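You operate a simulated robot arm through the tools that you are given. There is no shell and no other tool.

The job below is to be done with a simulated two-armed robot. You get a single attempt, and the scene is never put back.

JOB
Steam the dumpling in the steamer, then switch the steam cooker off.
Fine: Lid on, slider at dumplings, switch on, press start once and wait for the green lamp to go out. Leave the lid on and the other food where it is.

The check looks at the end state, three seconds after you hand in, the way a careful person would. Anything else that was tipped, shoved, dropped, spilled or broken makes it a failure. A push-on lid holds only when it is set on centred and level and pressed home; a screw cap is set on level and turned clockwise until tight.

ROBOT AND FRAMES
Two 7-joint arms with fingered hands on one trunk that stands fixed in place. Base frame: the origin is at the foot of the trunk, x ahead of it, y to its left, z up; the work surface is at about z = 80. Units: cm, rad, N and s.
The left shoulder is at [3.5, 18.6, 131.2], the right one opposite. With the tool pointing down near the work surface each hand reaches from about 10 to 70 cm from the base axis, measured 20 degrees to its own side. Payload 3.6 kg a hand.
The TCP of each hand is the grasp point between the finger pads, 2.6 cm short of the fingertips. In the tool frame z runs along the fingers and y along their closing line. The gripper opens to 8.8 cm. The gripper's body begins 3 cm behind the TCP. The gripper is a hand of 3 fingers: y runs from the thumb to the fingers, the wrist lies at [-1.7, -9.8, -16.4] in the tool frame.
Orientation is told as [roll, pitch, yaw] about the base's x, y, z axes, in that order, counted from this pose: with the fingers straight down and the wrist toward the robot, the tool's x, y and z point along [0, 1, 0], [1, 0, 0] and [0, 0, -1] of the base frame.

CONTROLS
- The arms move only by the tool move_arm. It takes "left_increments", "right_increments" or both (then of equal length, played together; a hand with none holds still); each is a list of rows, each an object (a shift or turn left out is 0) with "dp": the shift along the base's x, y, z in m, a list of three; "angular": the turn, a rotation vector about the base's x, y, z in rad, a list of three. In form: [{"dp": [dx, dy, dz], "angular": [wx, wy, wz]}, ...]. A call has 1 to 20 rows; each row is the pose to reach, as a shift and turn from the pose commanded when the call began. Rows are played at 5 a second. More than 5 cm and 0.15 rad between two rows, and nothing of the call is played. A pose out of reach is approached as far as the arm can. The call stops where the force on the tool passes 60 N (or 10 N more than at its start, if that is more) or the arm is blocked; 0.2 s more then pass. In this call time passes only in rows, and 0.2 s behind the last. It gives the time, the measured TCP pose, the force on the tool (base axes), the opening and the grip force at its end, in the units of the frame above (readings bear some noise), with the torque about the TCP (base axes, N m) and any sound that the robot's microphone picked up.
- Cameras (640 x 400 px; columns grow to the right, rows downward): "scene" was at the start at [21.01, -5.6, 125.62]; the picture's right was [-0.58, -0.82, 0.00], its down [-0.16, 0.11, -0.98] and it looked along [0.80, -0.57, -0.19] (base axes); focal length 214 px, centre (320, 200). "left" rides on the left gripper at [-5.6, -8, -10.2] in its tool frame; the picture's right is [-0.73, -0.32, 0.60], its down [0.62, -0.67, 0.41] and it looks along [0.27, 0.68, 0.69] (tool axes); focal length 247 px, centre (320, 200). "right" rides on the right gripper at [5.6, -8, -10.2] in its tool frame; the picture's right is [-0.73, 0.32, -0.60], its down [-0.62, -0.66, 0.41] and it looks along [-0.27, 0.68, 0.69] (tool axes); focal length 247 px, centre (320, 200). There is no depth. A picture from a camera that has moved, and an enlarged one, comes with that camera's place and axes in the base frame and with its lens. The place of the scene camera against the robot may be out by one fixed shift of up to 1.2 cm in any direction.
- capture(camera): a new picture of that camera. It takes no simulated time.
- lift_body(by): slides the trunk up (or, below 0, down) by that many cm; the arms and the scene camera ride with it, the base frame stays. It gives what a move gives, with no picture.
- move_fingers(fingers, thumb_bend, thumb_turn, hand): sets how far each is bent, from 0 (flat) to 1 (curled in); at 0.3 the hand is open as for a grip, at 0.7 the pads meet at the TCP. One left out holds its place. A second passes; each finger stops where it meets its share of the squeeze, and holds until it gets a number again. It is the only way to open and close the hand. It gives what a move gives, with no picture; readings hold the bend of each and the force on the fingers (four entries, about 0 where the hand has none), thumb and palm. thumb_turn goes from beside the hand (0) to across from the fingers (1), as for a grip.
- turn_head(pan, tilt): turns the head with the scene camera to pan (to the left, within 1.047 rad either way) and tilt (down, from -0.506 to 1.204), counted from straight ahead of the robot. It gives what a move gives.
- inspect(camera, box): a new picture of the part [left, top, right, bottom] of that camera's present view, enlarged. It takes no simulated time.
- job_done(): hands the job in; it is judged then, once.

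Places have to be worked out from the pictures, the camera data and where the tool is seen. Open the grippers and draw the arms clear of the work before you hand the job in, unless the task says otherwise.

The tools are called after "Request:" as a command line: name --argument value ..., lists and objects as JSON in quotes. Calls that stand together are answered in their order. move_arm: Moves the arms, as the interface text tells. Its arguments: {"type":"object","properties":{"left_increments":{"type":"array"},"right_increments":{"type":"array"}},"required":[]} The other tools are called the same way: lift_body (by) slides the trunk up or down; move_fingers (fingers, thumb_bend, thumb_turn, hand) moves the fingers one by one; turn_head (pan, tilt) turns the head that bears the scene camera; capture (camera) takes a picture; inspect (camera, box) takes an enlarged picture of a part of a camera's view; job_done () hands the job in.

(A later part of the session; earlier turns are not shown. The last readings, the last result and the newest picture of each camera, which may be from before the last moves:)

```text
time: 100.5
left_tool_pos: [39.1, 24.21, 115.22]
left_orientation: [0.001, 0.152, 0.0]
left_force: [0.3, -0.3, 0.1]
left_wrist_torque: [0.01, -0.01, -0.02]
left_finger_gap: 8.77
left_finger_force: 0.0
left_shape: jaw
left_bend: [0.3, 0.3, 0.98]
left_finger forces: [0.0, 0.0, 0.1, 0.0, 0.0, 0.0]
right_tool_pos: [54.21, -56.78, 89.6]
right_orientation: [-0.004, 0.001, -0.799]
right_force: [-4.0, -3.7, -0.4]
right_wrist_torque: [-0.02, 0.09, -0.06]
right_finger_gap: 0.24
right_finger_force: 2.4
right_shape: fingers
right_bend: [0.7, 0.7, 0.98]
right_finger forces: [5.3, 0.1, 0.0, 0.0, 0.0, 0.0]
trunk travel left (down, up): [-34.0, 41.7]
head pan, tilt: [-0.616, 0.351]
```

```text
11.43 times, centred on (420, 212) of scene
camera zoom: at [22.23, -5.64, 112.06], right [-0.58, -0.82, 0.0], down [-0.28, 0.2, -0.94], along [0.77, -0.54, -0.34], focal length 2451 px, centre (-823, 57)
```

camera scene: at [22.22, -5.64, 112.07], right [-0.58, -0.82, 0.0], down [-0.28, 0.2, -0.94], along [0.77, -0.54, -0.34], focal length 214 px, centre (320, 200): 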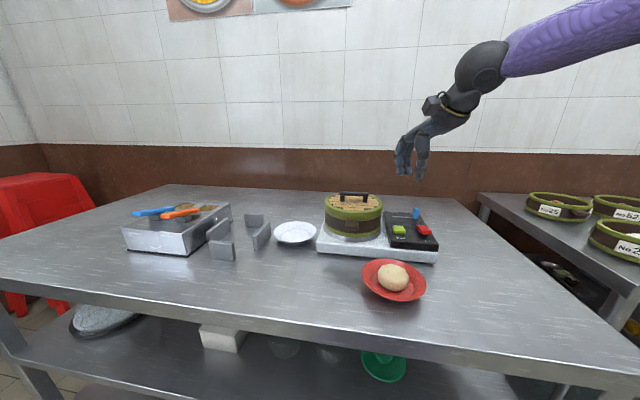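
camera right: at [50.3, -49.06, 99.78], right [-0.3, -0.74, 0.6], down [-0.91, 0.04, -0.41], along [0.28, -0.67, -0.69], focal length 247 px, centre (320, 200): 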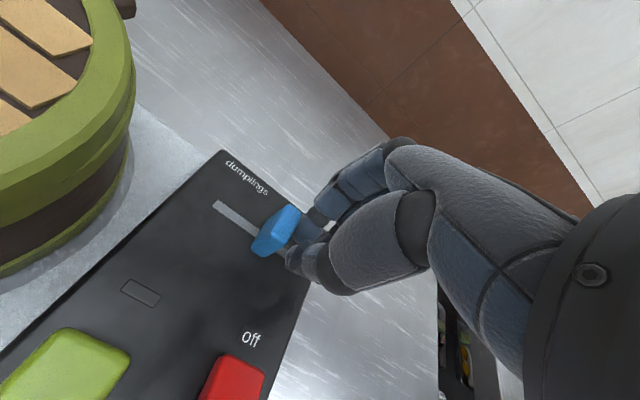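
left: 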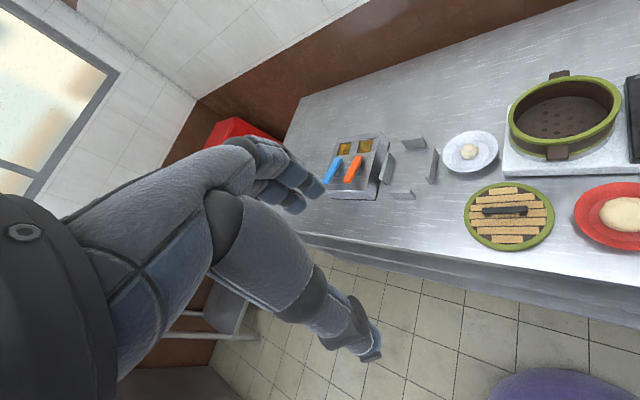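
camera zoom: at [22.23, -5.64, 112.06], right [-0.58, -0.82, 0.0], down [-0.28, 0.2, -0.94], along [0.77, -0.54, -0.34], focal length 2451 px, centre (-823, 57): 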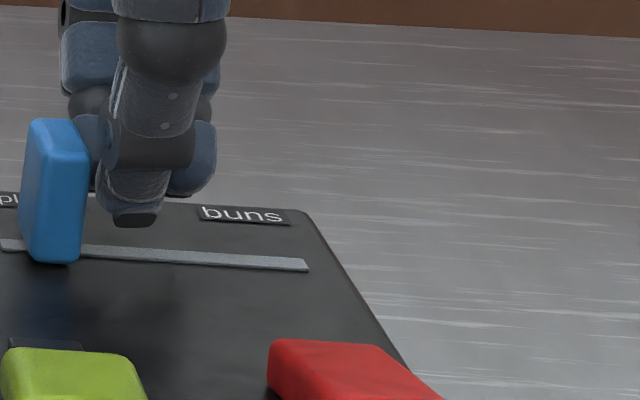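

The slider hit its stop (5 N) at the dumplings end. I back off, rise, and curl the fingers in so that the thumb alone becomes a pointer for the buttons.

Request:
move_arm --right_increments '[{"dp": [-0.01, -0.01, 0.0]}, {"dp": [-0.015, -0.015, 0.02]}, {"dp": [-0.015, -0.015, 0.06]}, {"dp": [-0.015, -0.015, 0.1]}]'

Request:
move_fingers --hand "right" --fingers 1.0 --thumb_bend 0.5

Request:
capture --camera "right"

Request:
inspect --camera "scene" --box '[350, 130, 470, 265]'

```text
time: 101.5
left_tool_pos: [39.13, 24.31, 115.17]
left_orientation: [0.0, 0.152, 0.001]
left_force: [-0.1, -0.1, 0.8]
left_wrist_torque: [-0.02, -0.02, 0.02]
left_finger_gap: 8.76
left_finger_force: 0.1
left_shape: jaw
left_bend: [0.3, 0.3, 0.98]
left_finger forces: [0.0, 0.0, 0.1, 0.0, 0.0, 0.1]
right_tool_pos: [52.77, -58.29, 99.75]
right_orientation: [-0.004, 0.0, -0.798]
right_force: [0.2, 0.3, -0.5]
right_wrist_torque: [-0.02, -0.01, 0.03]
right_finger_gap: 0.23
right_finger_force: 0.0
right_shape: fingers
right_bend: [0.7, 0.7, 0.98]
right_finger forces: [0.0, 0.0, 0.1, 0.0, 0.0, 0.0]
trunk travel left (down, up): [-34.0, 41.7]
head pan, tilt: [-0.616, 0.351]
```

```text
time: 102.5
left_tool_pos: [39.17, 24.35, 115.25]
left_orientation: [0.0, 0.153, -0.001]
left_force: [0.3, 1.2, 0.3]
left_wrist_torque: [-0.01, 0.01, 0.0]
left_finger_gap: 8.76
left_finger_force: 0.2
left_shape: jaw
left_bend: [0.3, 0.3, 0.98]
left_finger forces: [0.0, 0.1, 0.1, 0.0, 0.0, 0.1]
right_tool_pos: [52.89, -58.16, 99.63]
right_orientation: [-0.004, 0.002, -0.797]
right_force: [0.3, 0.4, -1.3]
right_wrist_torque: [-0.02, -0.01, 0.02]
right_finger_gap: 2.76
right_finger_force: 0.0
right_shape: fingers
right_bend: [0.99, 0.49, 0.98]
right_finger forces: [0.0, 0.0, 0.0, 0.0, 0.0, 0.1]
trunk travel left (down, up): [-34.0, 41.7]
head pan, tilt: [-0.616, 0.351]
```

```text
taken
camera right: at [51.14, -48.48, 109.79], right [-0.3, -0.74, 0.6], down [-0.91, 0.04, -0.41], along [0.28, -0.67, -0.69], focal length 247 px, centre (320, 200)
```

right: 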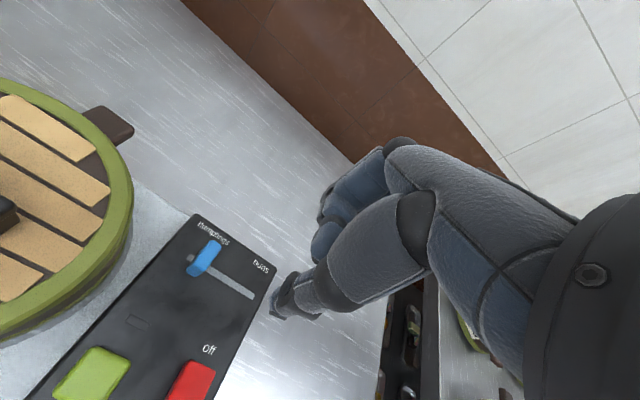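

```text
2.96 times, centred on (410, 198) of scene
camera zoom: at [22.28, -5.6, 112.05], right [-0.58, -0.82, 0.0], down [-0.28, 0.2, -0.94], along [0.77, -0.54, -0.34], focal length 636 px, centre (53, 207)
```

zoom: 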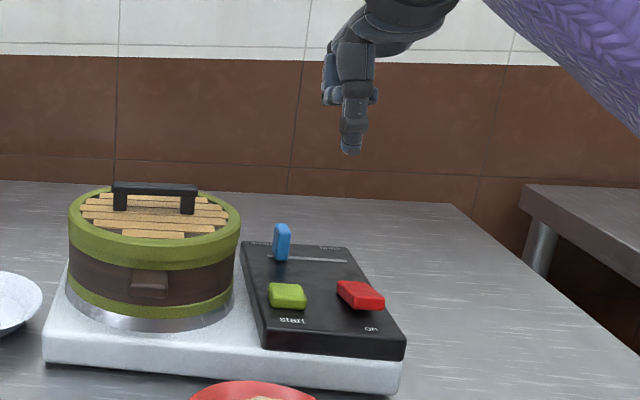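

The thumb now points down well below the curled fingers; its tip is ≈ 2.8 cm to the near side of the TCP. The rocker's "on" end is at about (44.1,-50.8); I bring the thumb tip above (44.7,-51.4), i.e. TCP ≈ (46.8,-53.3).

Request:
move_arm --right_increments '[{"dp": [-0.02, 0.016, 0]}, {"dp": [-0.04, 0.033, 0]}, {"dp": [-0.0605, 0.0493, 0]}, {"dp": [-0.0605, 0.0493, -0.03]}, {"dp": [-0.0605, 0.0493, -0.057]}, {"dp": [-0.0605, 0.0493, -0.057]}]'

Request:
capture --camera "right"

Request:
inspect --camera "scene" --box '[370, 185, 450, 265]'

```text
time: 103.9
left_tool_pos: [39.11, 24.32, 115.23]
left_orientation: [0.001, 0.153, 0.001]
left_force: [-0.8, 0.1, -0.4]
left_wrist_torque: [-0.01, -0.01, 0.0]
left_finger_gap: 8.76
left_finger_force: 0.1
left_shape: jaw
left_bend: [0.3, 0.3, 0.98]
left_finger forces: [0.1, 0.1, 0.0, 0.1, 0.0, 0.0]
right_tool_pos: [46.67, -53.02, 93.97]
right_orientation: [-0.006, 0.0, -0.798]
right_force: [0.0, -1.2, -0.4]
right_wrist_torque: [0.01, -0.03, 0.01]
right_finger_gap: 2.81
right_finger_force: 0.0
right_shape: fingers
right_bend: [0.99, 0.49, 0.98]
right_finger forces: [0.0, 0.1, 0.0, 0.0, 0.0, 0.0]
trunk travel left (down, up): [-34.0, 41.7]
head pan, tilt: [-0.616, 0.351]
```

```text
taken
camera right: at [44.99, -43.38, 104.08], right [-0.3, -0.74, 0.6], down [-0.91, 0.04, -0.41], along [0.28, -0.67, -0.69], focal length 247 px, centre (320, 200)
```

right: 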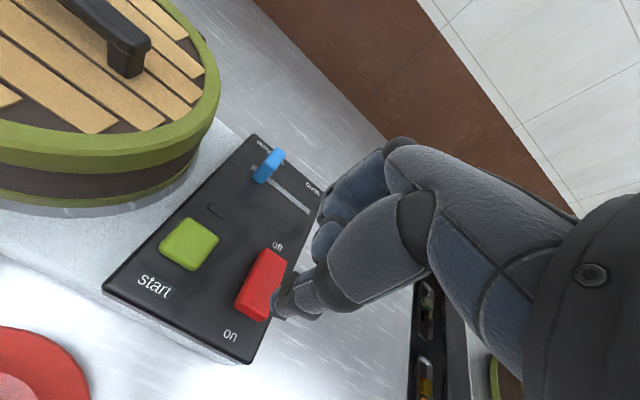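

```text
5.00 times, centred on (410, 225) of scene
camera zoom: at [22.28, -5.6, 112.05], right [-0.58, -0.82, 0.0], down [-0.28, 0.2, -0.94], along [0.77, -0.54, -0.34], focal length 1072 px, centre (-130, 75)
```

zoom: 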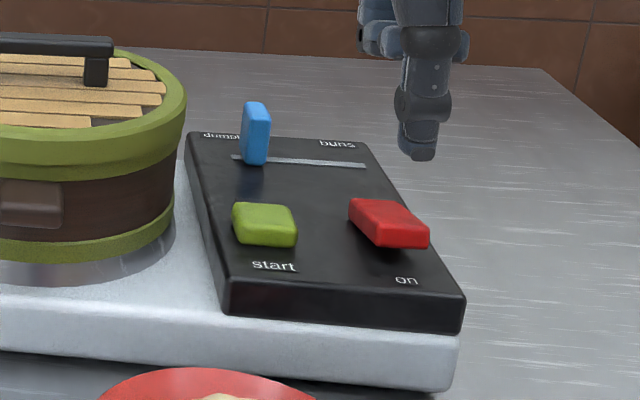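

The thumb tip projects about 0.5 cm inside the rocker's "on" edge. I shift 0.5 cm toward the middle and descend gently, checking force.

Request:
move_arm --right_increments '[{"dp": [0.0037, -0.0034, -0.01]}, {"dp": [0.0037, -0.0034, -0.02]}, {"dp": [0.0037, -0.0034, -0.028]}, {"dp": [0.0037, -0.0034, -0.034]}, {"dp": [0.0037, -0.0034, -0.034]}]'

Request:
inspect --camera "right" --box '[140, 180, 380, 360]'

Request:
inspect --camera "scene" --box '[370, 185, 450, 265]'

```text
time: 105.1
left_tool_pos: [39.12, 24.34, 115.27]
left_orientation: [0.0, 0.152, 0.0]
left_force: [0.9, 0.1, -0.1]
left_wrist_torque: [-0.03, 0.0, 0.02]
left_finger_gap: 8.75
left_finger_force: 0.0
left_shape: jaw
left_bend: [0.3, 0.3, 0.98]
left_finger forces: [0.1, 0.0, 0.0, 0.1, 0.0, 0.1]
right_tool_pos: [47.06, -53.47, 90.56]
right_orientation: [-0.005, 0.003, -0.797]
right_force: [0.1, -0.1, -0.3]
right_wrist_torque: [0.01, 0.03, -0.01]
right_finger_gap: 2.85
right_finger_force: 0.1
right_shape: fingers
right_bend: [0.99, 0.49, 0.98]
right_finger forces: [0.0, 0.1, 0.0, 0.1, 0.1, 0.1]
trunk travel left (down, up): [-34.0, 41.7]
head pan, tilt: [-0.616, 0.351]
```

```text
2.22 times, centred on (260, 270) of right
camera zoom: at [45.35, -43.72, 100.72], right [-0.3, -0.74, 0.6], down [-0.91, 0.04, -0.41], along [0.28, -0.67, -0.69], focal length 549 px, centre (453, 44)
```

zoom: 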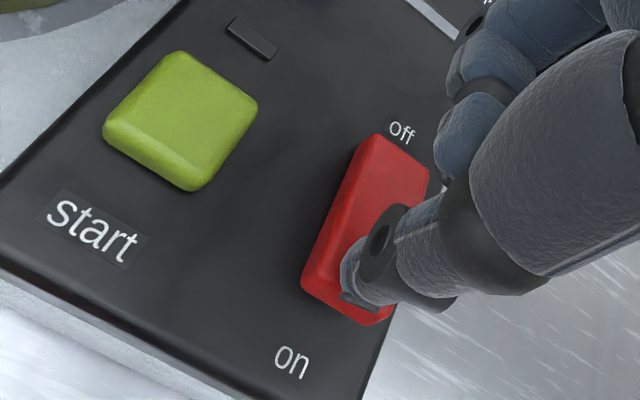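

```text
5.00 times, centred on (410, 225) of scene
camera zoom: at [22.28, -5.59, 112.05], right [-0.58, -0.82, 0.0], down [-0.28, 0.2, -0.94], along [0.77, -0.54, -0.34], focal length 1072 px, centre (-130, 75)
```

zoom: 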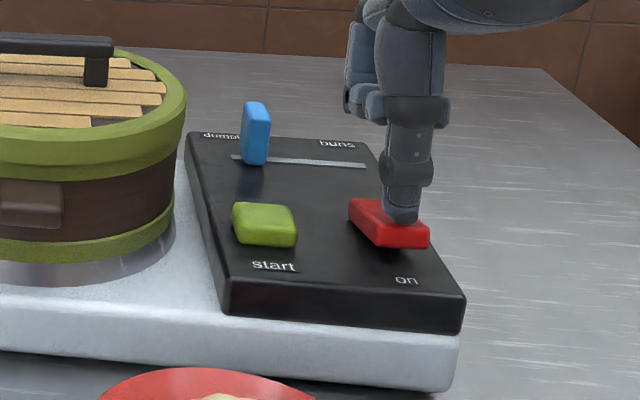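

The thumb is right over the "on" half. I go down a few more millimetres until it presses.

Request:
move_arm --right_increments '[{"dp": [0, 0, -0.002]}, {"dp": [0, 0, -0.004]}, {"dp": [0, 0, -0.006]}, {"dp": [0, 0, -0.008]}, {"dp": [0, 0, -0.008]}]'

Request:
inspect --camera "scene" --box '[370, 185, 450, 265]'

```text
time: 106.3
left_tool_pos: [39.14, 24.31, 115.13]
left_orientation: [-0.002, 0.151, 0.0]
left_force: [-1.2, 0.3, 0.0]
left_wrist_torque: [-0.03, -0.01, -0.04]
left_finger_gap: 8.76
left_finger_force: 0.1
left_shape: jaw
left_bend: [0.3, 0.3, 0.98]
left_finger forces: [0.1, 0.0, 0.1, 0.1, 0.1, 0.0]
right_tool_pos: [47.08, -53.43, 89.61]
right_orientation: [-0.005, 0.001, -0.798]
right_force: [-0.3, 0.2, -0.4]
right_wrist_torque: [0.02, 0.02, -0.01]
right_finger_gap: 2.9
right_finger_force: 0.0
right_shape: fingers
right_bend: [0.99, 0.48, 0.98]
right_finger forces: [0.1, 0.1, 0.0, 0.0, 0.1, 0.1]
trunk travel left (down, up): [-34.0, 41.7]
head pan, tilt: [-0.616, 0.351]
```

```text
5.00 times, centred on (410, 225) of scene
camera zoom: at [22.27, -5.59, 112.05], right [-0.58, -0.82, 0.0], down [-0.28, 0.2, -0.94], along [0.77, -0.54, -0.34], focal length 1072 px, centre (-130, 75)
```

zoom: 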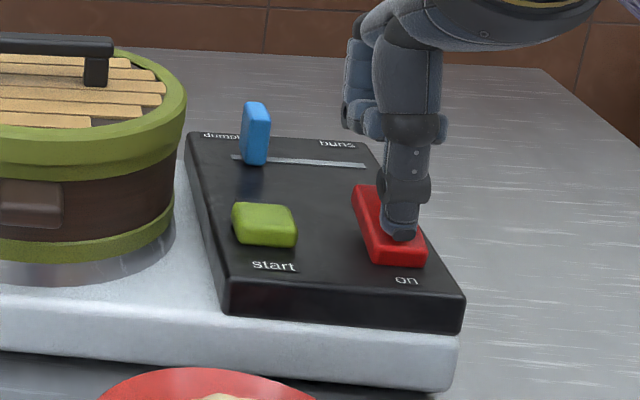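

The rocker flipped: its "on" end is down now. I rise and move the thumb above the start button (target TCP ≈ (51.6,-50.0)).

Request:
move_arm --right_increments '[{"dp": [0, 0, 0.02]}, {"dp": [0, 0, 0.045]}, {"dp": [0.023, 0.017, 0.045]}, {"dp": [0.0452, 0.0343, 0.045]}, {"dp": [0.0452, 0.0343, 0.035]}]'

Request:
inspect --camera "right" --box '[100, 140, 380, 360]'

Request:
inspect --camera "scene" --box '[360, 175, 450, 265]'

```text
time: 107.5
left_tool_pos: [39.03, 24.33, 115.28]
left_orientation: [0.001, 0.153, 0.0]
left_force: [-0.5, -0.6, -0.3]
left_wrist_torque: [0.0, 0.02, -0.01]
left_finger_gap: 8.77
left_finger_force: 0.1
left_shape: jaw
left_bend: [0.3, 0.3, 0.98]
left_finger forces: [0.0, 0.0, 0.0, 0.1, 0.0, 0.0]
right_tool_pos: [51.53, -50.01, 93.26]
right_orientation: [-0.004, 0.001, -0.797]
right_force: [0.1, -0.7, 0.2]
right_wrist_torque: [-0.03, 0.03, 0.04]
right_finger_gap: 2.88
right_finger_force: 0.1
right_shape: fingers
right_bend: [0.99, 0.48, 0.98]
right_finger forces: [0.0, 0.1, 0.0, 0.1, 0.1, 0.1]
trunk travel left (down, up): [-34.0, 41.7]
head pan, tilt: [-0.616, 0.351]
```

```text
1.82 times, centred on (240, 250) of right
camera zoom: at [49.82, -40.33, 103.29], right [-0.3, -0.74, 0.6], down [-0.91, 0.04, -0.41], along [0.28, -0.67, -0.69], focal length 449 px, centre (466, 109)
```

zoom: 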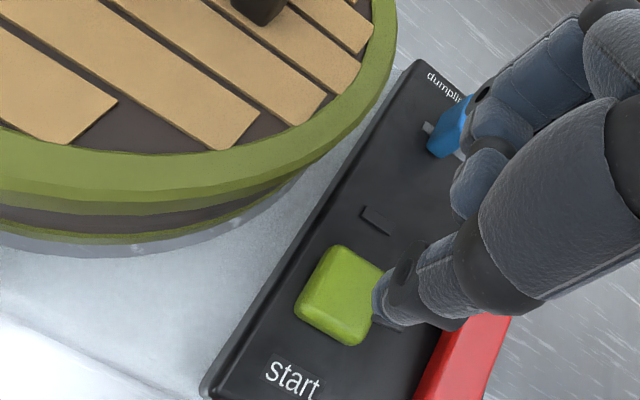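

```text
4.44 times, centred on (405, 220) of scene
camera zoom: at [22.26, -5.61, 112.05], right [-0.58, -0.82, 0.0], down [-0.28, 0.2, -0.94], along [0.77, -0.54, -0.34], focal length 953 px, centre (-58, 111)
```

zoom: 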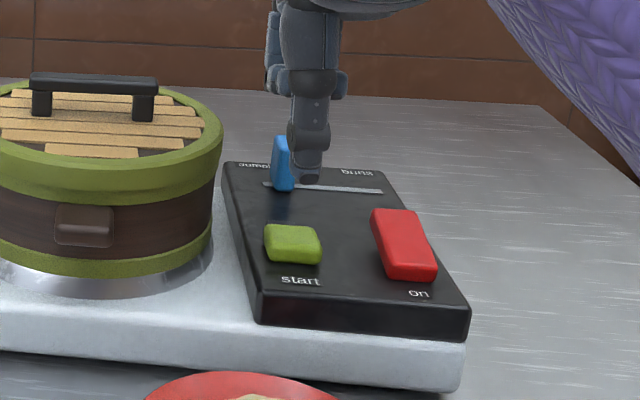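

Switch on is confirmed visually. The thumb tip projects onto the start button within 4 mm; I adjust and descend to just above it.

Request:
move_arm --right_increments '[{"dp": [0.0021, 0.0021, -0.01]}, {"dp": [0.0021, 0.0021, -0.02]}, {"dp": [0.0021, 0.0021, -0.027]}, {"dp": [0.0021, 0.0021, -0.027]}]'

Request:
inspect --camera "right" --box '[140, 160, 380, 360]'

Request:
inspect --camera "scene" --box '[360, 175, 450, 265]'

```text
time: 108.5
left_tool_pos: [39.08, 24.29, 115.17]
left_orientation: [0.0, 0.154, 0.0]
left_force: [-0.5, -0.6, 1.0]
left_wrist_torque: [0.01, -0.01, -0.02]
left_finger_gap: 8.75
left_finger_force: 0.1
left_shape: jaw
left_bend: [0.3, 0.3, 0.98]
left_finger forces: [0.0, 0.0, 0.1, 0.1, 0.1, 0.0]
right_tool_pos: [51.76, -49.73, 90.44]
right_orientation: [-0.005, 0.002, -0.798]
right_force: [0.0, 0.7, 0.2]
right_wrist_torque: [-0.01, -0.02, -0.01]
right_finger_gap: 2.93
right_finger_force: 0.0
right_shape: fingers
right_bend: [0.99, 0.48, 0.98]
right_finger forces: [0.1, 0.0, 0.0, 0.1, 0.1, 0.1]
trunk travel left (down, up): [-34.0, 41.7]
head pan, tilt: [-0.616, 0.351]
```

```text
2.00 times, centred on (260, 260) of right
camera zoom: at [50.01, -40.03, 100.57], right [-0.3, -0.74, 0.6], down [-0.91, 0.04, -0.41], along [0.28, -0.67, -0.69], focal length 494 px, centre (440, 80)
```

zoom: 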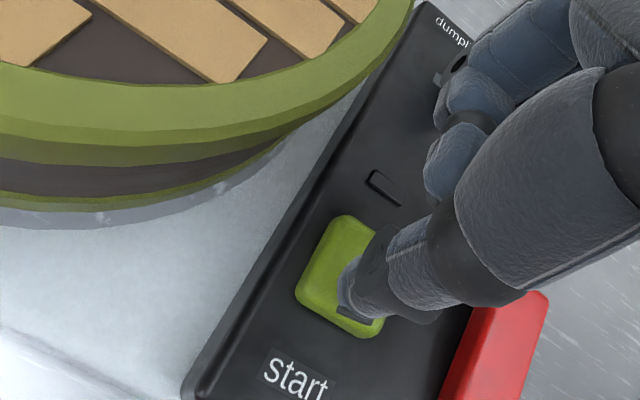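

```text
4.44 times, centred on (405, 220) of scene
camera zoom: at [22.28, -5.59, 112.05], right [-0.58, -0.82, 0.0], down [-0.28, 0.2, -0.94], along [0.77, -0.54, -0.34], focal length 953 px, centre (-58, 111)
```

zoom: 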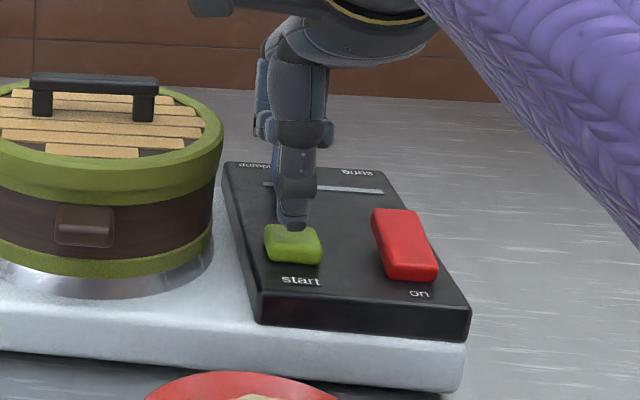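

Thumb is just above the button. I press slowly: 6 mm down, then check the lamp.

Request:
move_arm --right_increments '[{"dp": [0, 0, -0.002]}, {"dp": [0, 0, -0.004]}, {"dp": [0, 0, -0.006]}, {"dp": [0, 0, -0.006]}]'

Request:
inspect --camera "right" --box '[140, 160, 380, 360]'

Request:
inspect --camera "scene" --box '[360, 175, 450, 265]'

```text
time: 109.5
left_tool_pos: [39.19, 24.26, 115.22]
left_orientation: [-0.001, 0.151, 0.0]
left_force: [0.0, 0.0, -0.1]
left_wrist_torque: [-0.03, 0.01, 0.02]
left_finger_gap: 8.78
left_finger_force: 0.1
left_shape: jaw
left_bend: [0.3, 0.3, 0.98]
left_finger forces: [0.1, 0.0, 0.0, 0.0, 0.0, 0.1]
right_tool_pos: [51.8, -49.79, 89.84]
right_orientation: [-0.005, 0.003, -0.797]
right_force: [0.2, 0.1, 0.3]
right_wrist_torque: [-0.01, -0.01, 0.0]
right_finger_gap: 2.9
right_finger_force: 0.2
right_shape: fingers
right_bend: [0.99, 0.48, 0.98]
right_finger forces: [0.1, 0.0, 0.0, 0.1, 0.0, 0.0]
trunk travel left (down, up): [-34.0, 41.7]
head pan, tilt: [-0.616, 0.351]
```

```text
2.00 times, centred on (260, 260) of right
camera zoom: at [50.04, -40.07, 99.99], right [-0.3, -0.74, 0.6], down [-0.91, 0.04, -0.41], along [0.28, -0.67, -0.69], focal length 494 px, centre (440, 80)
```

zoom: 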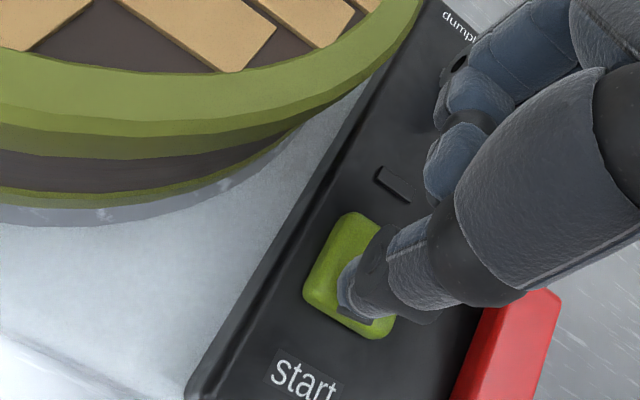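

```text
4.44 times, centred on (405, 220) of scene
camera zoom: at [22.28, -5.59, 112.05], right [-0.58, -0.82, 0.0], down [-0.28, 0.2, -0.94], along [0.77, -0.54, -0.34], focal length 953 px, centre (-58, 111)
```

zoom: 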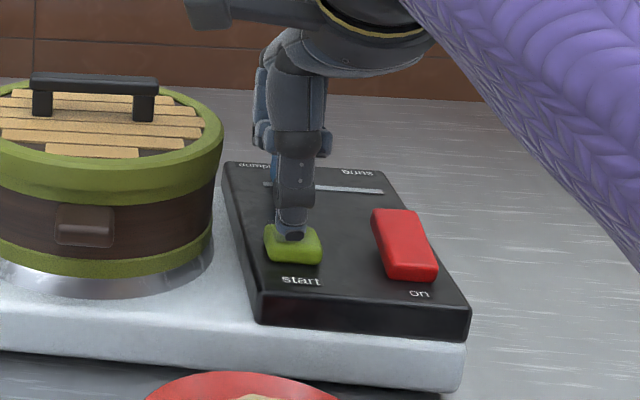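

No force or lamp yet. Another 3 mm down.

Request:
move_arm --right_increments '[{"dp": [0, 0, -0.0015]}, {"dp": [0, 0, -0.003]}, {"dp": [0, 0, -0.003]}]'

Request:
inspect --camera "right" --box '[200, 180, 380, 340]'

```text
time: 110.3
left_tool_pos: [39.07, 24.27, 115.13]
left_orientation: [0.0, 0.153, -0.001]
left_force: [0.0, 1.3, 0.3]
left_wrist_torque: [0.03, 0.0, 0.02]
left_finger_gap: 8.77
left_finger_force: 0.1
left_shape: jaw
left_bend: [0.3, 0.3, 0.98]
left_finger forces: [0.0, 0.0, 0.0, 0.0, 0.0, 0.1]
right_tool_pos: [51.67, -49.74, 89.53]
right_orientation: [-0.005, 0.002, -0.798]
right_force: [1.2, 0.3, 0.3]
right_wrist_torque: [0.01, 0.03, -0.02]
right_finger_gap: 2.93
right_finger_force: 0.7
right_shape: fingers
right_bend: [0.99, 0.48, 0.98]
right_finger forces: [0.0, 0.1, 0.0, 0.1, 0.1, 0.0]
trunk travel left (down, up): [-34.0, 41.7]
head pan, tilt: [-0.616, 0.351]
```

```text
2.50 times, centred on (290, 260) of right
camera zoom: at [50.04, -40.13, 99.73], right [-0.3, -0.74, 0.6], down [-0.91, 0.04, -0.41], along [0.28, -0.67, -0.69], focal length 617 px, centre (395, 50)
```

zoom: 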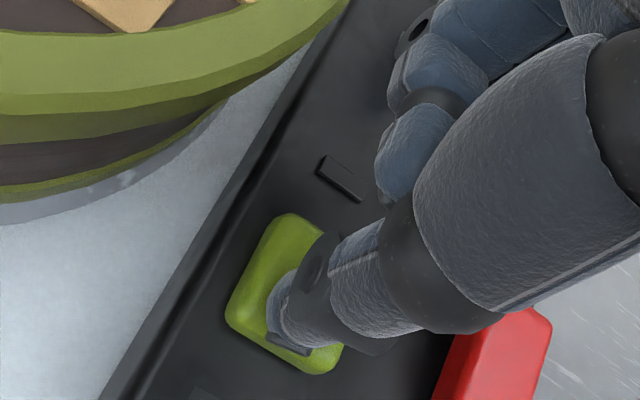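

Still nearly no force. I continue 3 mm more and look at the force and the lamp.

Request:
move_arm --right_increments '[{"dp": [0, 0, -0.0015]}, {"dp": [0, 0, -0.003]}, {"dp": [0, 0, -0.003]}]'

Request:
inspect --camera "right" --box '[200, 180, 380, 340]'

```text
time: 111.1
left_tool_pos: [39.01, 24.36, 115.28]
left_orientation: [0.002, 0.152, 0.0]
left_force: [-0.4, 0.3, 0.0]
left_wrist_torque: [-0.03, -0.01, 0.01]
left_finger_gap: 8.76
left_finger_force: 0.1
left_shape: jaw
left_bend: [0.3, 0.3, 0.98]
left_finger forces: [0.1, 0.1, 0.0, 0.0, 0.1, 0.0]
right_tool_pos: [51.7, -49.85, 89.22]
right_orientation: [-0.005, 0.002, -0.797]
right_force: [1.1, -0.2, 1.1]
right_wrist_torque: [0.07, 0.05, 0.0]
right_finger_gap: 2.91
right_finger_force: 0.6
right_shape: fingers
right_bend: [0.99, 0.48, 0.98]
right_finger forces: [0.0, 0.1, 0.0, 0.1, 1.7, 0.0]
trunk travel left (down, up): [-34.0, 41.7]
head pan, tilt: [-0.616, 0.351]
```

```text
2.50 times, centred on (290, 260) of right
camera zoom: at [50.08, -40.1, 99.41], right [-0.3, -0.74, 0.6], down [-0.91, 0.04, -0.41], along [0.28, -0.67, -0.69], focal length 617 px, centre (395, 50)
```

zoom: 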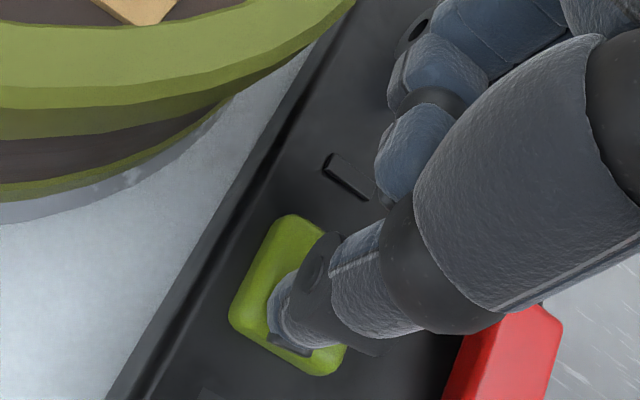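

Contact (thumb 1.7 N), lamp still dark. I press on in 2 mm steps.

Request:
move_arm --right_increments '[{"dp": [0, 0, -0.001]}, {"dp": [0, 0, -0.002]}, {"dp": [0, 0, -0.003]}, {"dp": [0, 0, -0.003]}]'

Request:
inspect --camera "right" --box '[200, 180, 380, 340]'

```text
time: 112.1
left_tool_pos: [39.04, 24.3, 115.12]
left_orientation: [0.0, 0.151, -0.001]
left_force: [0.3, -0.8, 0.6]
left_wrist_torque: [0.02, 0.02, 0.0]
left_finger_gap: 8.76
left_finger_force: 0.1
left_shape: jaw
left_bend: [0.3, 0.3, 0.98]
left_finger forces: [0.1, 0.0, 0.0, 0.0, 0.1, 0.1]
right_tool_pos: [51.8, -49.84, 88.97]
right_orientation: [-0.005, 0.002, -0.799]
right_force: [0.6, -0.5, 3.7]
right_wrist_torque: [0.13, 0.06, 0.0]
right_finger_gap: 2.95
right_finger_force: 1.7
right_shape: fingers
right_bend: [0.99, 0.48, 0.98]
right_finger forces: [0.0, 0.1, 0.0, 0.1, 3.2, 0.0]
trunk travel left (down, up): [-34.0, 41.7]
head pan, tilt: [-0.616, 0.351]
heard: click
```

```text
2.50 times, centred on (290, 260) of right
camera zoom: at [50.06, -40.1, 99.16], right [-0.3, -0.74, 0.6], down [-0.91, 0.04, -0.41], along [0.28, -0.67, -0.69], focal length 617 px, centre (395, 50)
```

zoom: 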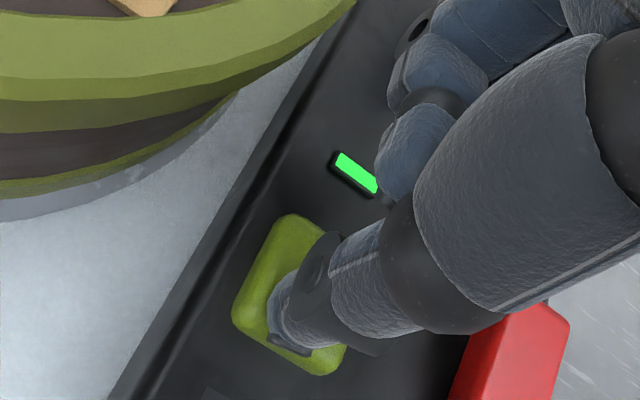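

A click and the green lamp lit: steaming runs. I lift straight off the button, then hover near the switch's "off" end while waiting.

Request:
move_arm --right_increments '[{"dp": [0, 0, 0.02]}, {"dp": [0, 0, 0.05]}, {"dp": [0, 0, 0.06]}, {"dp": [-0.013, -0.028, 0.06]}, {"dp": [-0.026, -0.056, 0.06]}, {"dp": [-0.026, -0.056, 0.06]}]'

Request:
capture --camera "right"

Request:
inspect --camera "scene" --box '[360, 175, 450, 265]'

```text
time: 113.5
left_tool_pos: [39.09, 24.25, 115.18]
left_orientation: [0.001, 0.15, 0.0]
left_force: [0.0, 0.6, 0.4]
left_wrist_torque: [0.0, 0.0, 0.0]
left_finger_gap: 8.77
left_finger_force: 0.1
left_shape: jaw
left_bend: [0.3, 0.3, 0.98]
left_finger forces: [0.0, 0.0, 0.1, 0.0, 0.0, 0.1]
right_tool_pos: [48.97, -55.45, 94.99]
right_orientation: [-0.006, 0.0, -0.797]
right_force: [-0.1, 0.7, 0.8]
right_wrist_torque: [0.01, -0.02, 0.02]
right_finger_gap: 2.93
right_finger_force: 0.1
right_shape: fingers
right_bend: [0.99, 0.49, 0.98]
right_finger forces: [0.0, 0.0, 0.0, 0.1, 0.1, 0.1]
trunk travel left (down, up): [-34.0, 41.7]
head pan, tilt: [-0.616, 0.351]
```

```text
taken
camera right: at [47.34, -45.79, 105.16], right [-0.3, -0.74, 0.6], down [-0.91, 0.04, -0.41], along [0.28, -0.67, -0.69], focal length 247 px, centre (320, 200)
```

right: 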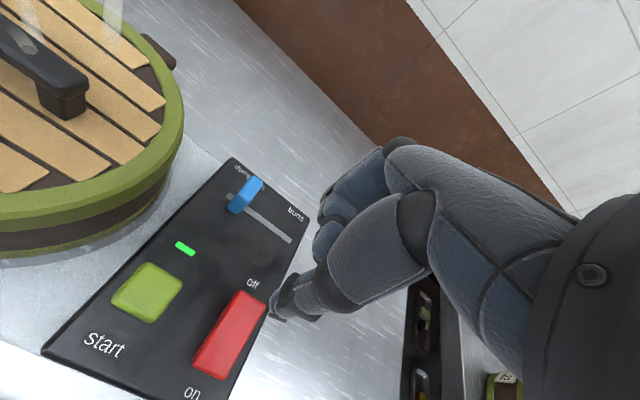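

```text
4.44 times, centred on (405, 220) of scene
camera zoom: at [22.28, -5.57, 112.05], right [-0.58, -0.82, 0.0], down [-0.28, 0.2, -0.94], along [0.77, -0.54, -0.34], focal length 953 px, centre (-58, 111)
```

zoom: 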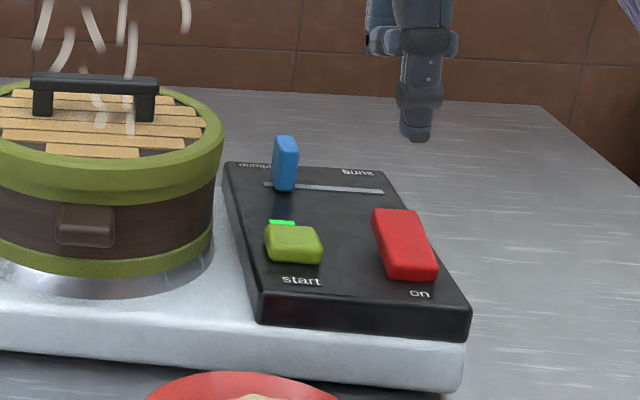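

Steam rises and the lamp is green. I hold still and wait in 4-second steps, watching the lamp.

Request:
move_arm --right_increments '[{"dp": [0, 0, 0]}, {"dp": [0, 0, 0]}, {"dp": [0, 0, 0]}, {"dp": [0, 0, 0]}, {"dp": [0, 0, 0]}, {"dp": [0, 0, 0]}, {"dp": [0, 0, 0]}, {"dp": [0, 0, 0]}, {"dp": [0, 0, 0]}, {"dp": [0, 0, 0]}, {"dp": [0, 0, 0]}, {"dp": [0, 0, 0]}, {"dp": [0, 0, 0]}, {"dp": [0, 0, 0]}, {"dp": [0, 0, 0]}, {"dp": [0, 0, 0]}, {"dp": [0, 0, 0]}, {"dp": [0, 0, 0]}, {"dp": [0, 0, 0]}, {"dp": [0, 0, 0]}]'

Request:
capture --camera "right"

```text
time: 117.7
left_tool_pos: [39.08, 24.34, 115.24]
left_orientation: [-0.001, 0.153, 0.0]
left_force: [0.0, 0.5, 0.3]
left_wrist_torque: [0.01, 0.03, 0.02]
left_finger_gap: 8.77
left_finger_force: 0.1
left_shape: jaw
left_bend: [0.3, 0.3, 0.98]
left_finger forces: [0.0, 0.0, 0.0, 0.0, 0.1, 0.0]
right_tool_pos: [49.05, -55.59, 94.96]
right_orientation: [-0.005, 0.001, -0.796]
right_force: [0.1, -0.5, -0.3]
right_wrist_torque: [-0.01, -0.01, -0.02]
right_finger_gap: 2.93
right_finger_force: 0.1
right_shape: fingers
right_bend: [0.99, 0.49, 0.98]
right_finger forces: [0.0, 0.0, 0.0, 0.0, 0.0, 0.1]
trunk travel left (down, up): [-34.0, 41.7]
head pan, tilt: [-0.616, 0.351]
```

```text
taken
camera right: at [47.34, -45.79, 105.15], right [-0.3, -0.74, 0.6], down [-0.91, 0.04, -0.41], along [0.28, -0.67, -0.69], focal length 247 px, centre (320, 200)
```

right: 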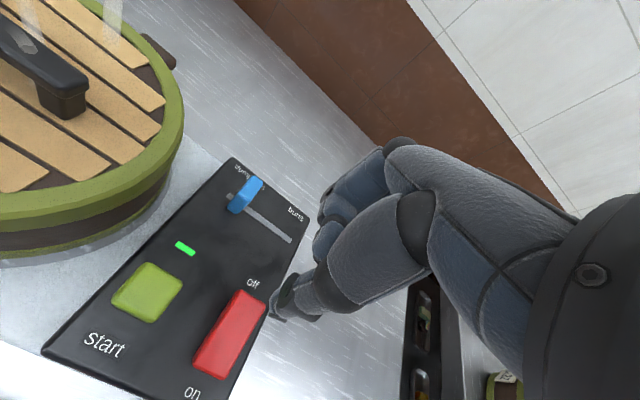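

The lamp is still green; I keep waiting.

Request:
move_arm --right_increments '[{"dp": [0, 0, 0]}, {"dp": [0, 0, 0]}, {"dp": [0, 0, 0]}, {"dp": [0, 0, 0]}, {"dp": [0, 0, 0]}, {"dp": [0, 0, 0]}, {"dp": [0, 0, 0]}, {"dp": [0, 0, 0]}, {"dp": [0, 0, 0]}, {"dp": [0, 0, 0]}, {"dp": [0, 0, 0]}, {"dp": [0, 0, 0]}, {"dp": [0, 0, 0]}, {"dp": [0, 0, 0]}, {"dp": [0, 0, 0]}, {"dp": [0, 0, 0]}, {"dp": [0, 0, 0]}, {"dp": [0, 0, 0]}, {"dp": [0, 0, 0]}, {"dp": [0, 0, 0]}]'

Request:
inspect --camera "right" --box '[40, 140, 340, 400]'

```text
time: 121.9
left_tool_pos: [38.98, 24.26, 115.16]
left_orientation: [-0.002, 0.151, 0.0]
left_force: [-0.1, -0.2, 0.2]
left_wrist_torque: [0.0, -0.02, 0.01]
left_finger_gap: 8.77
left_finger_force: 0.1
left_shape: jaw
left_bend: [0.3, 0.3, 0.98]
left_finger forces: [0.0, 0.0, 0.0, 0.1, 0.0, 0.1]
right_tool_pos: [49.01, -55.45, 94.99]
right_orientation: [-0.005, 0.002, -0.797]
right_force: [-1.0, -0.7, 0.1]
right_wrist_torque: [0.02, -0.02, -0.01]
right_finger_gap: 2.93
right_finger_force: 0.1
right_shape: fingers
right_bend: [0.99, 0.49, 0.98]
right_finger forces: [0.0, 0.0, 0.0, 0.0, 0.0, 0.1]
trunk travel left (down, up): [-34.0, 41.7]
head pan, tilt: [-0.616, 0.351]
```

```text
1.54 times, centred on (190, 270) of right
camera zoom: at [47.34, -45.79, 105.15], right [-0.3, -0.74, 0.6], down [-0.91, 0.04, -0.41], along [0.28, -0.67, -0.69], focal length 380 px, centre (520, 92)
```

zoom: 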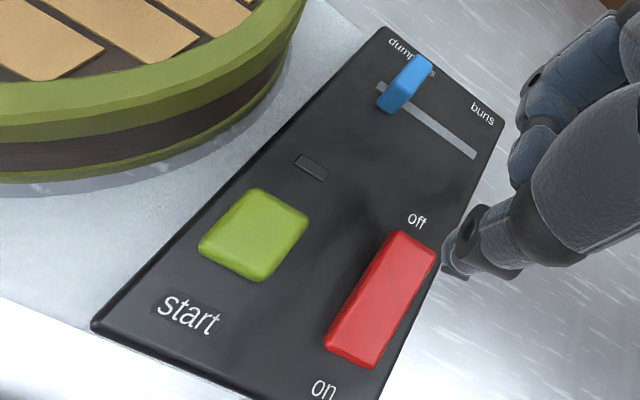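

The lamp looks dark now. I double-check with the scene camera after a brief hold.

Request:
move_arm --right_increments '[{"dp": [0, 0, 0]}, {"dp": [0, 0, 0]}, {"dp": [0, 0, 0]}, {"dp": [0, 0, 0]}, {"dp": [0, 0, 0]}]'

Request:
inspect --camera "scene" --box '[340, 165, 450, 265]'

Request:
inspect --camera "right" --box '[140, 200, 340, 390]'

```text
time: 123.1
left_tool_pos: [39.02, 24.31, 115.2]
left_orientation: [-0.001, 0.152, -0.001]
left_force: [0.9, 0.0, 0.8]
left_wrist_torque: [-0.01, 0.03, -0.01]
left_finger_gap: 8.77
left_finger_force: 0.0
left_shape: jaw
left_bend: [0.3, 0.3, 0.98]
left_finger forces: [0.0, 0.0, 0.0, 0.0, 0.0, 0.0]
right_tool_pos: [49.09, -55.46, 95.08]
right_orientation: [-0.006, 0.001, -0.797]
right_force: [-0.5, 0.3, 0.4]
right_wrist_torque: [0.0, -0.02, -0.01]
right_finger_gap: 2.96
right_finger_force: 0.1
right_shape: fingers
right_bend: [0.99, 0.49, 0.98]
right_finger forces: [0.0, 0.0, 0.0, 0.1, 0.0, 0.0]
trunk travel left (down, up): [-34.0, 41.7]
head pan, tilt: [-0.616, 0.351]
```

```text
4.00 times, centred on (395, 215) of scene
camera zoom: at [22.28, -5.59, 112.05], right [-0.58, -0.82, 0.0], down [-0.28, 0.2, -0.94], along [0.77, -0.54, -0.34], focal length 858 px, centre (20, 140)
```

zoom: 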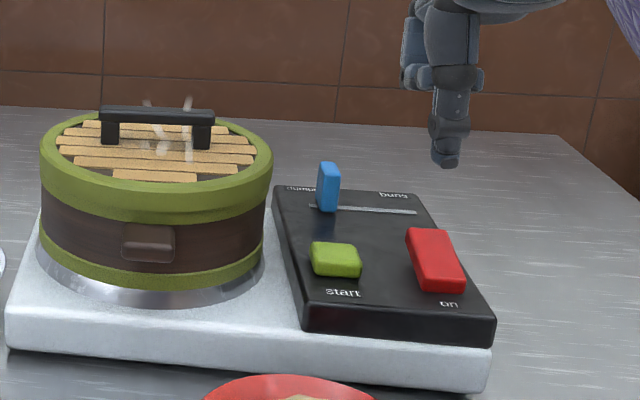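

```text
2.11 times, centred on (240, 295) of right
camera zoom: at [47.34, -45.79, 105.15], right [-0.3, -0.74, 0.6], down [-0.91, 0.04, -0.41], along [0.28, -0.67, -0.69], focal length 520 px, centre (488, 0)
```

zoom: 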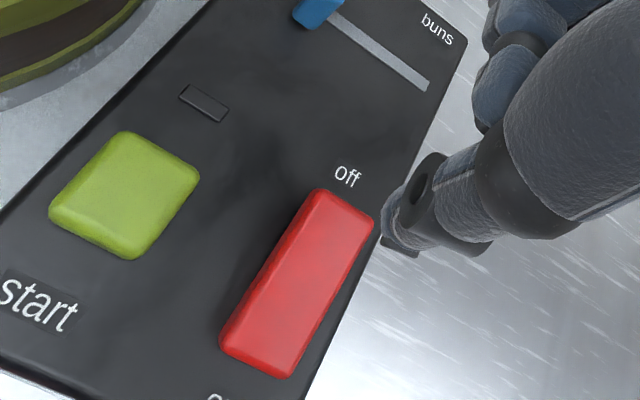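

Lamp is out and the steam is fading. Now I switch off: the thumb projects ~0.6 cm inside the raised "off" end; I descend to just above it.

Request:
move_arm --right_increments '[{"dp": [-0.0015, 0.0013, -0.015]}, {"dp": [-0.0015, 0.0013, -0.03]}, {"dp": [-0.0015, 0.0013, -0.042]}, {"dp": [-0.0015, 0.0013, -0.042]}]'

Request:
inspect --camera "right" --box '[140, 180, 380, 380]'

Request:
inspect --camera "scene" --box '[370, 185, 450, 265]'

```text
time: 124.1
left_tool_pos: [39.04, 24.37, 115.01]
left_orientation: [-0.001, 0.152, 0.001]
left_force: [-0.9, 0.7, 0.3]
left_wrist_torque: [0.01, 0.01, -0.02]
left_finger_gap: 8.76
left_finger_force: 0.0
left_shape: jaw
left_bend: [0.3, 0.3, 0.98]
left_finger forces: [0.0, 0.1, 0.0, 0.0, 0.1, 0.1]
right_tool_pos: [48.89, -55.18, 90.7]
right_orientation: [-0.005, 0.003, -0.797]
right_force: [-0.1, 0.3, -0.6]
right_wrist_torque: [0.03, -0.01, 0.01]
right_finger_gap: 2.96
right_finger_force: 0.0
right_shape: fingers
right_bend: [0.99, 0.49, 0.98]
right_finger forces: [0.1, 0.0, 0.1, 0.0, 0.0, 0.1]
trunk travel left (down, up): [-34.0, 41.7]
head pan, tilt: [-0.616, 0.351]
```

```text
2.00 times, centred on (260, 280) of right
camera zoom: at [47.26, -45.59, 100.87], right [-0.3, -0.74, 0.6], down [-0.91, 0.04, -0.41], along [0.28, -0.67, -0.69], focal length 494 px, centre (440, 40)
```

zoom: 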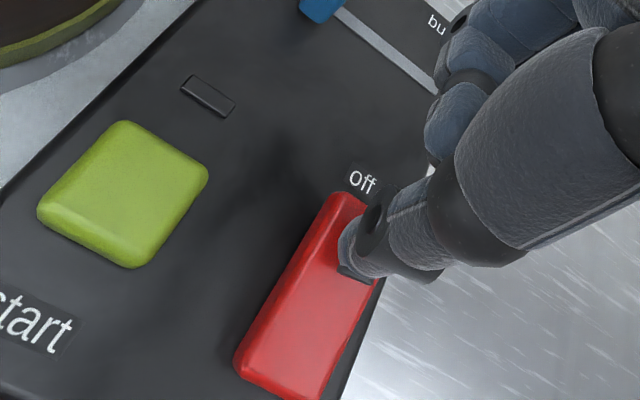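

```text
5.00 times, centred on (410, 225) of scene
camera zoom: at [22.28, -5.59, 112.05], right [-0.58, -0.82, 0.0], down [-0.28, 0.2, -0.94], along [0.77, -0.54, -0.34], focal length 1072 px, centre (-130, 75)
```

zoom: 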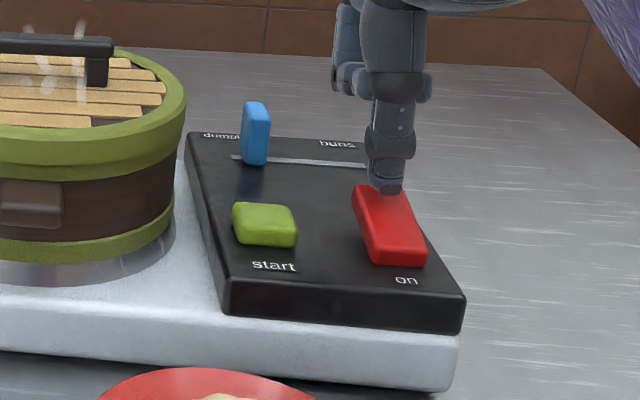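

The thumb is right over the "off" end. I press down about 1 cm in small steps.

Request:
move_arm --right_increments '[{"dp": [0, 0, -0.003]}, {"dp": [0, 0, -0.005]}, {"dp": [0, 0, -0.007]}, {"dp": [0, 0, -0.009]}, {"dp": [0, 0, -0.011]}, {"dp": [0, 0, -0.011]}]'

Request:
inspect --camera "scene" --box '[370, 185, 450, 265]'

```text
time: 125.5
left_tool_pos: [39.07, 24.43, 115.2]
left_orientation: [0.0, 0.153, -0.001]
left_force: [-0.4, -0.2, 0.6]
left_wrist_torque: [0.03, 0.01, 0.0]
left_finger_gap: 8.77
left_finger_force: 0.0
left_shape: jaw
left_bend: [0.3, 0.3, 0.98]
left_finger forces: [0.1, 0.1, 0.0, 0.0, 0.1, 0.0]
right_tool_pos: [49.02, -55.35, 89.87]
right_orientation: [-0.007, -0.001, -0.8]
right_force: [1.4, -1.9, 8.9]
right_wrist_torque: [0.23, 0.15, -0.02]
right_finger_gap: 2.92
right_finger_force: 4.6
right_shape: fingers
right_bend: [0.99, 0.5, 0.98]
right_finger forces: [0.0, 0.0, 0.0, 0.0, 8.9, 0.0]
trunk travel left (down, up): [-34.0, 41.7]
head pan, tilt: [-0.616, 0.351]
```

```text
5.00 times, centred on (410, 225) of scene
camera zoom: at [22.25, -5.56, 112.07], right [-0.58, -0.82, 0.0], down [-0.28, 0.2, -0.94], along [0.77, -0.54, -0.34], focal length 1072 px, centre (-130, 75)
```

zoom: 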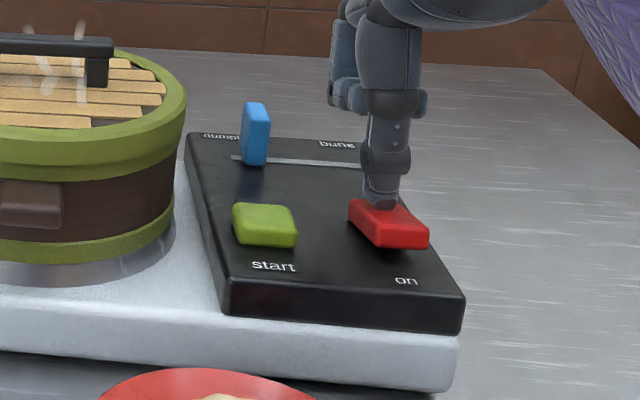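

The rocker tipped to "off". I lift the hand straight up and away, then check everything.

Request:
move_arm --right_increments '[{"dp": [0, 0, 0.02]}, {"dp": [0, 0, 0.05]}, {"dp": [0, 0, 0.09]}, {"dp": [0, 0, 0.12]}, {"dp": [-0.03, -0.01, 0.13], "angular": [0, 0, 0.1]}, {"dp": [-0.06, -0.01, 0.14], "angular": [0, 0, 0.2]}, {"dp": [-0.1, -0.01, 0.15], "angular": [0, 0, 0.3]}, {"dp": [-0.14, -0.01, 0.15], "angular": [0, 0, 0.4]}, {"dp": [-0.17, 0.0, 0.15], "angular": [0, 0, 0.5]}]'

Request:
capture --camera "scene"

Request:
inspect --camera "scene" --box '[310, 170, 450, 290]'

Request:
capture --camera "right"

```text
time: 127.5
left_tool_pos: [39.03, 24.35, 115.2]
left_orientation: [-0.002, 0.153, -0.001]
left_force: [-0.2, 0.8, 0.6]
left_wrist_torque: [0.02, -0.01, 0.02]
left_finger_gap: 8.75
left_finger_force: 0.1
left_shape: jaw
left_bend: [0.3, 0.3, 0.98]
left_finger forces: [0.1, 0.1, 0.1, 0.0, 0.0, 0.0]
right_tool_pos: [32.13, -55.36, 104.6]
right_orientation: [-0.007, 0.001, -0.294]
right_force: [0.1, 0.7, 0.2]
right_wrist_torque: [0.01, 0.0, -0.04]
right_finger_gap: 2.95
right_finger_force: 0.1
right_shape: fingers
right_bend: [0.99, 0.49, 0.98]
right_finger forces: [0.1, 0.0, 0.1, 0.0, 0.0, 0.0]
trunk travel left (down, up): [-34.0, 41.7]
head pan, tilt: [-0.616, 0.351]
```

```text
taken
camera scene: at [22.23, -5.59, 112.07], right [-0.58, -0.82, 0.0], down [-0.28, 0.2, -0.94], along [0.77, -0.54, -0.34], focal length 214 px, centre (320, 200)
```

scene: 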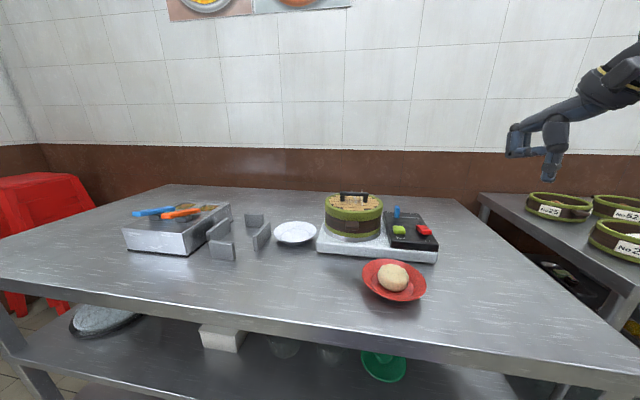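

```text
3.33 times, centred on (380, 230) of scene
camera zoom: at [22.23, -5.59, 112.07], right [-0.58, -0.82, 0.0], down [-0.28, 0.2, -0.94], along [0.77, -0.54, -0.34], focal length 715 px, centre (120, 100)
```

zoom: 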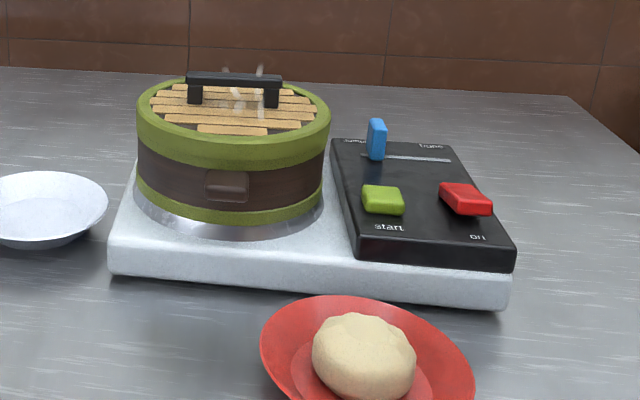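

```text
taken
camera right: at [25.99, -47.52, 114.8], right [0.09, -0.79, 0.6], down [-0.82, -0.4, -0.41], along [0.57, -0.46, -0.69], focal length 247 px, centre (320, 200)
```

right: 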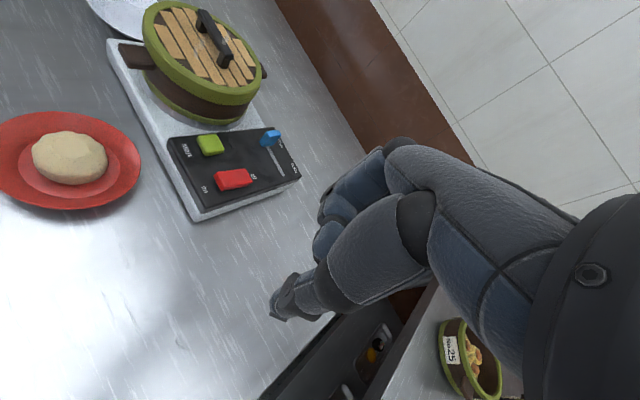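

Slider at dumplings, switch off, lamp out, lid on, bun and plates untouched. I take a last close look at the lid's seat and panel, then open the hand.

Request:
inspect --camera "scene" --box '[315, 180, 395, 240]'

Request:
inspect --camera "right" --box '[90, 0, 320, 220]'

Request:
move_fingers --hand "right" --fingers 0.3 --thumb_bend 0.3

```text
6.67 times, centred on (355, 210) of scene
camera zoom: at [22.23, -5.59, 112.07], right [-0.58, -0.82, 0.0], down [-0.28, 0.2, -0.94], along [0.77, -0.54, -0.34], focal length 1430 px, centre (87, 133)
```

zoom: 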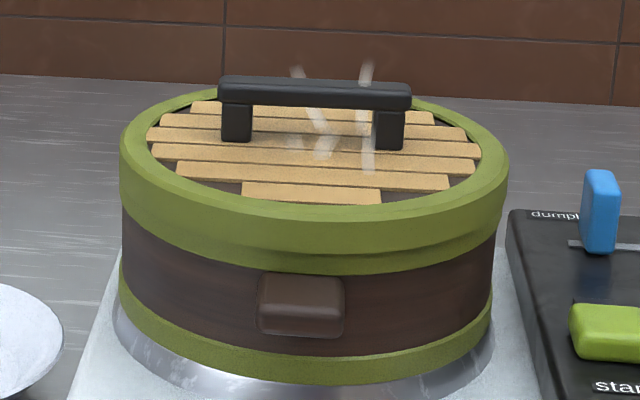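

```text
1.82 times, centred on (205, 110) of right
camera zoom: at [25.99, -47.52, 114.8], right [0.09, -0.79, 0.6], down [-0.82, -0.4, -0.41], along [0.57, -0.46, -0.69], focal length 449 px, centre (529, 364)
```

zoom: 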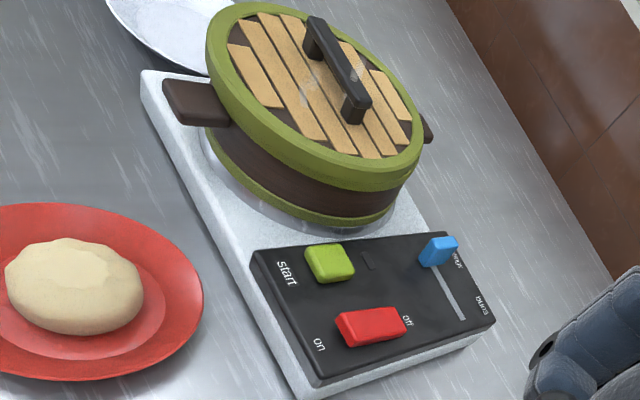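

```text
time: 128.5
left_tool_pos: [39.04, 24.33, 115.15]
left_orientation: [0.0, 0.152, -0.002]
left_force: [0.0, -0.8, -0.3]
left_wrist_torque: [-0.02, -0.01, 0.0]
left_finger_gap: 8.76
left_finger_force: 0.0
left_shape: jaw
left_bend: [0.3, 0.3, 0.98]
left_finger forces: [0.0, 0.1, 0.0, 0.1, 0.1, 0.0]
right_tool_pos: [32.34, -55.24, 104.65]
right_orientation: [-0.005, 0.001, -0.299]
right_force: [0.4, -0.3, 0.2]
right_wrist_torque: [0.02, 0.01, -0.01]
right_finger_gap: 8.83
right_finger_force: 0.0
right_shape: fingers
right_bend: [0.3, 0.3, 0.98]
right_finger forces: [0.0, 0.0, 0.0, 0.1, 0.1, 0.0]
trunk travel left (down, up): [-34.0, 41.7]
head pan, tilt: [-0.616, 0.351]
```

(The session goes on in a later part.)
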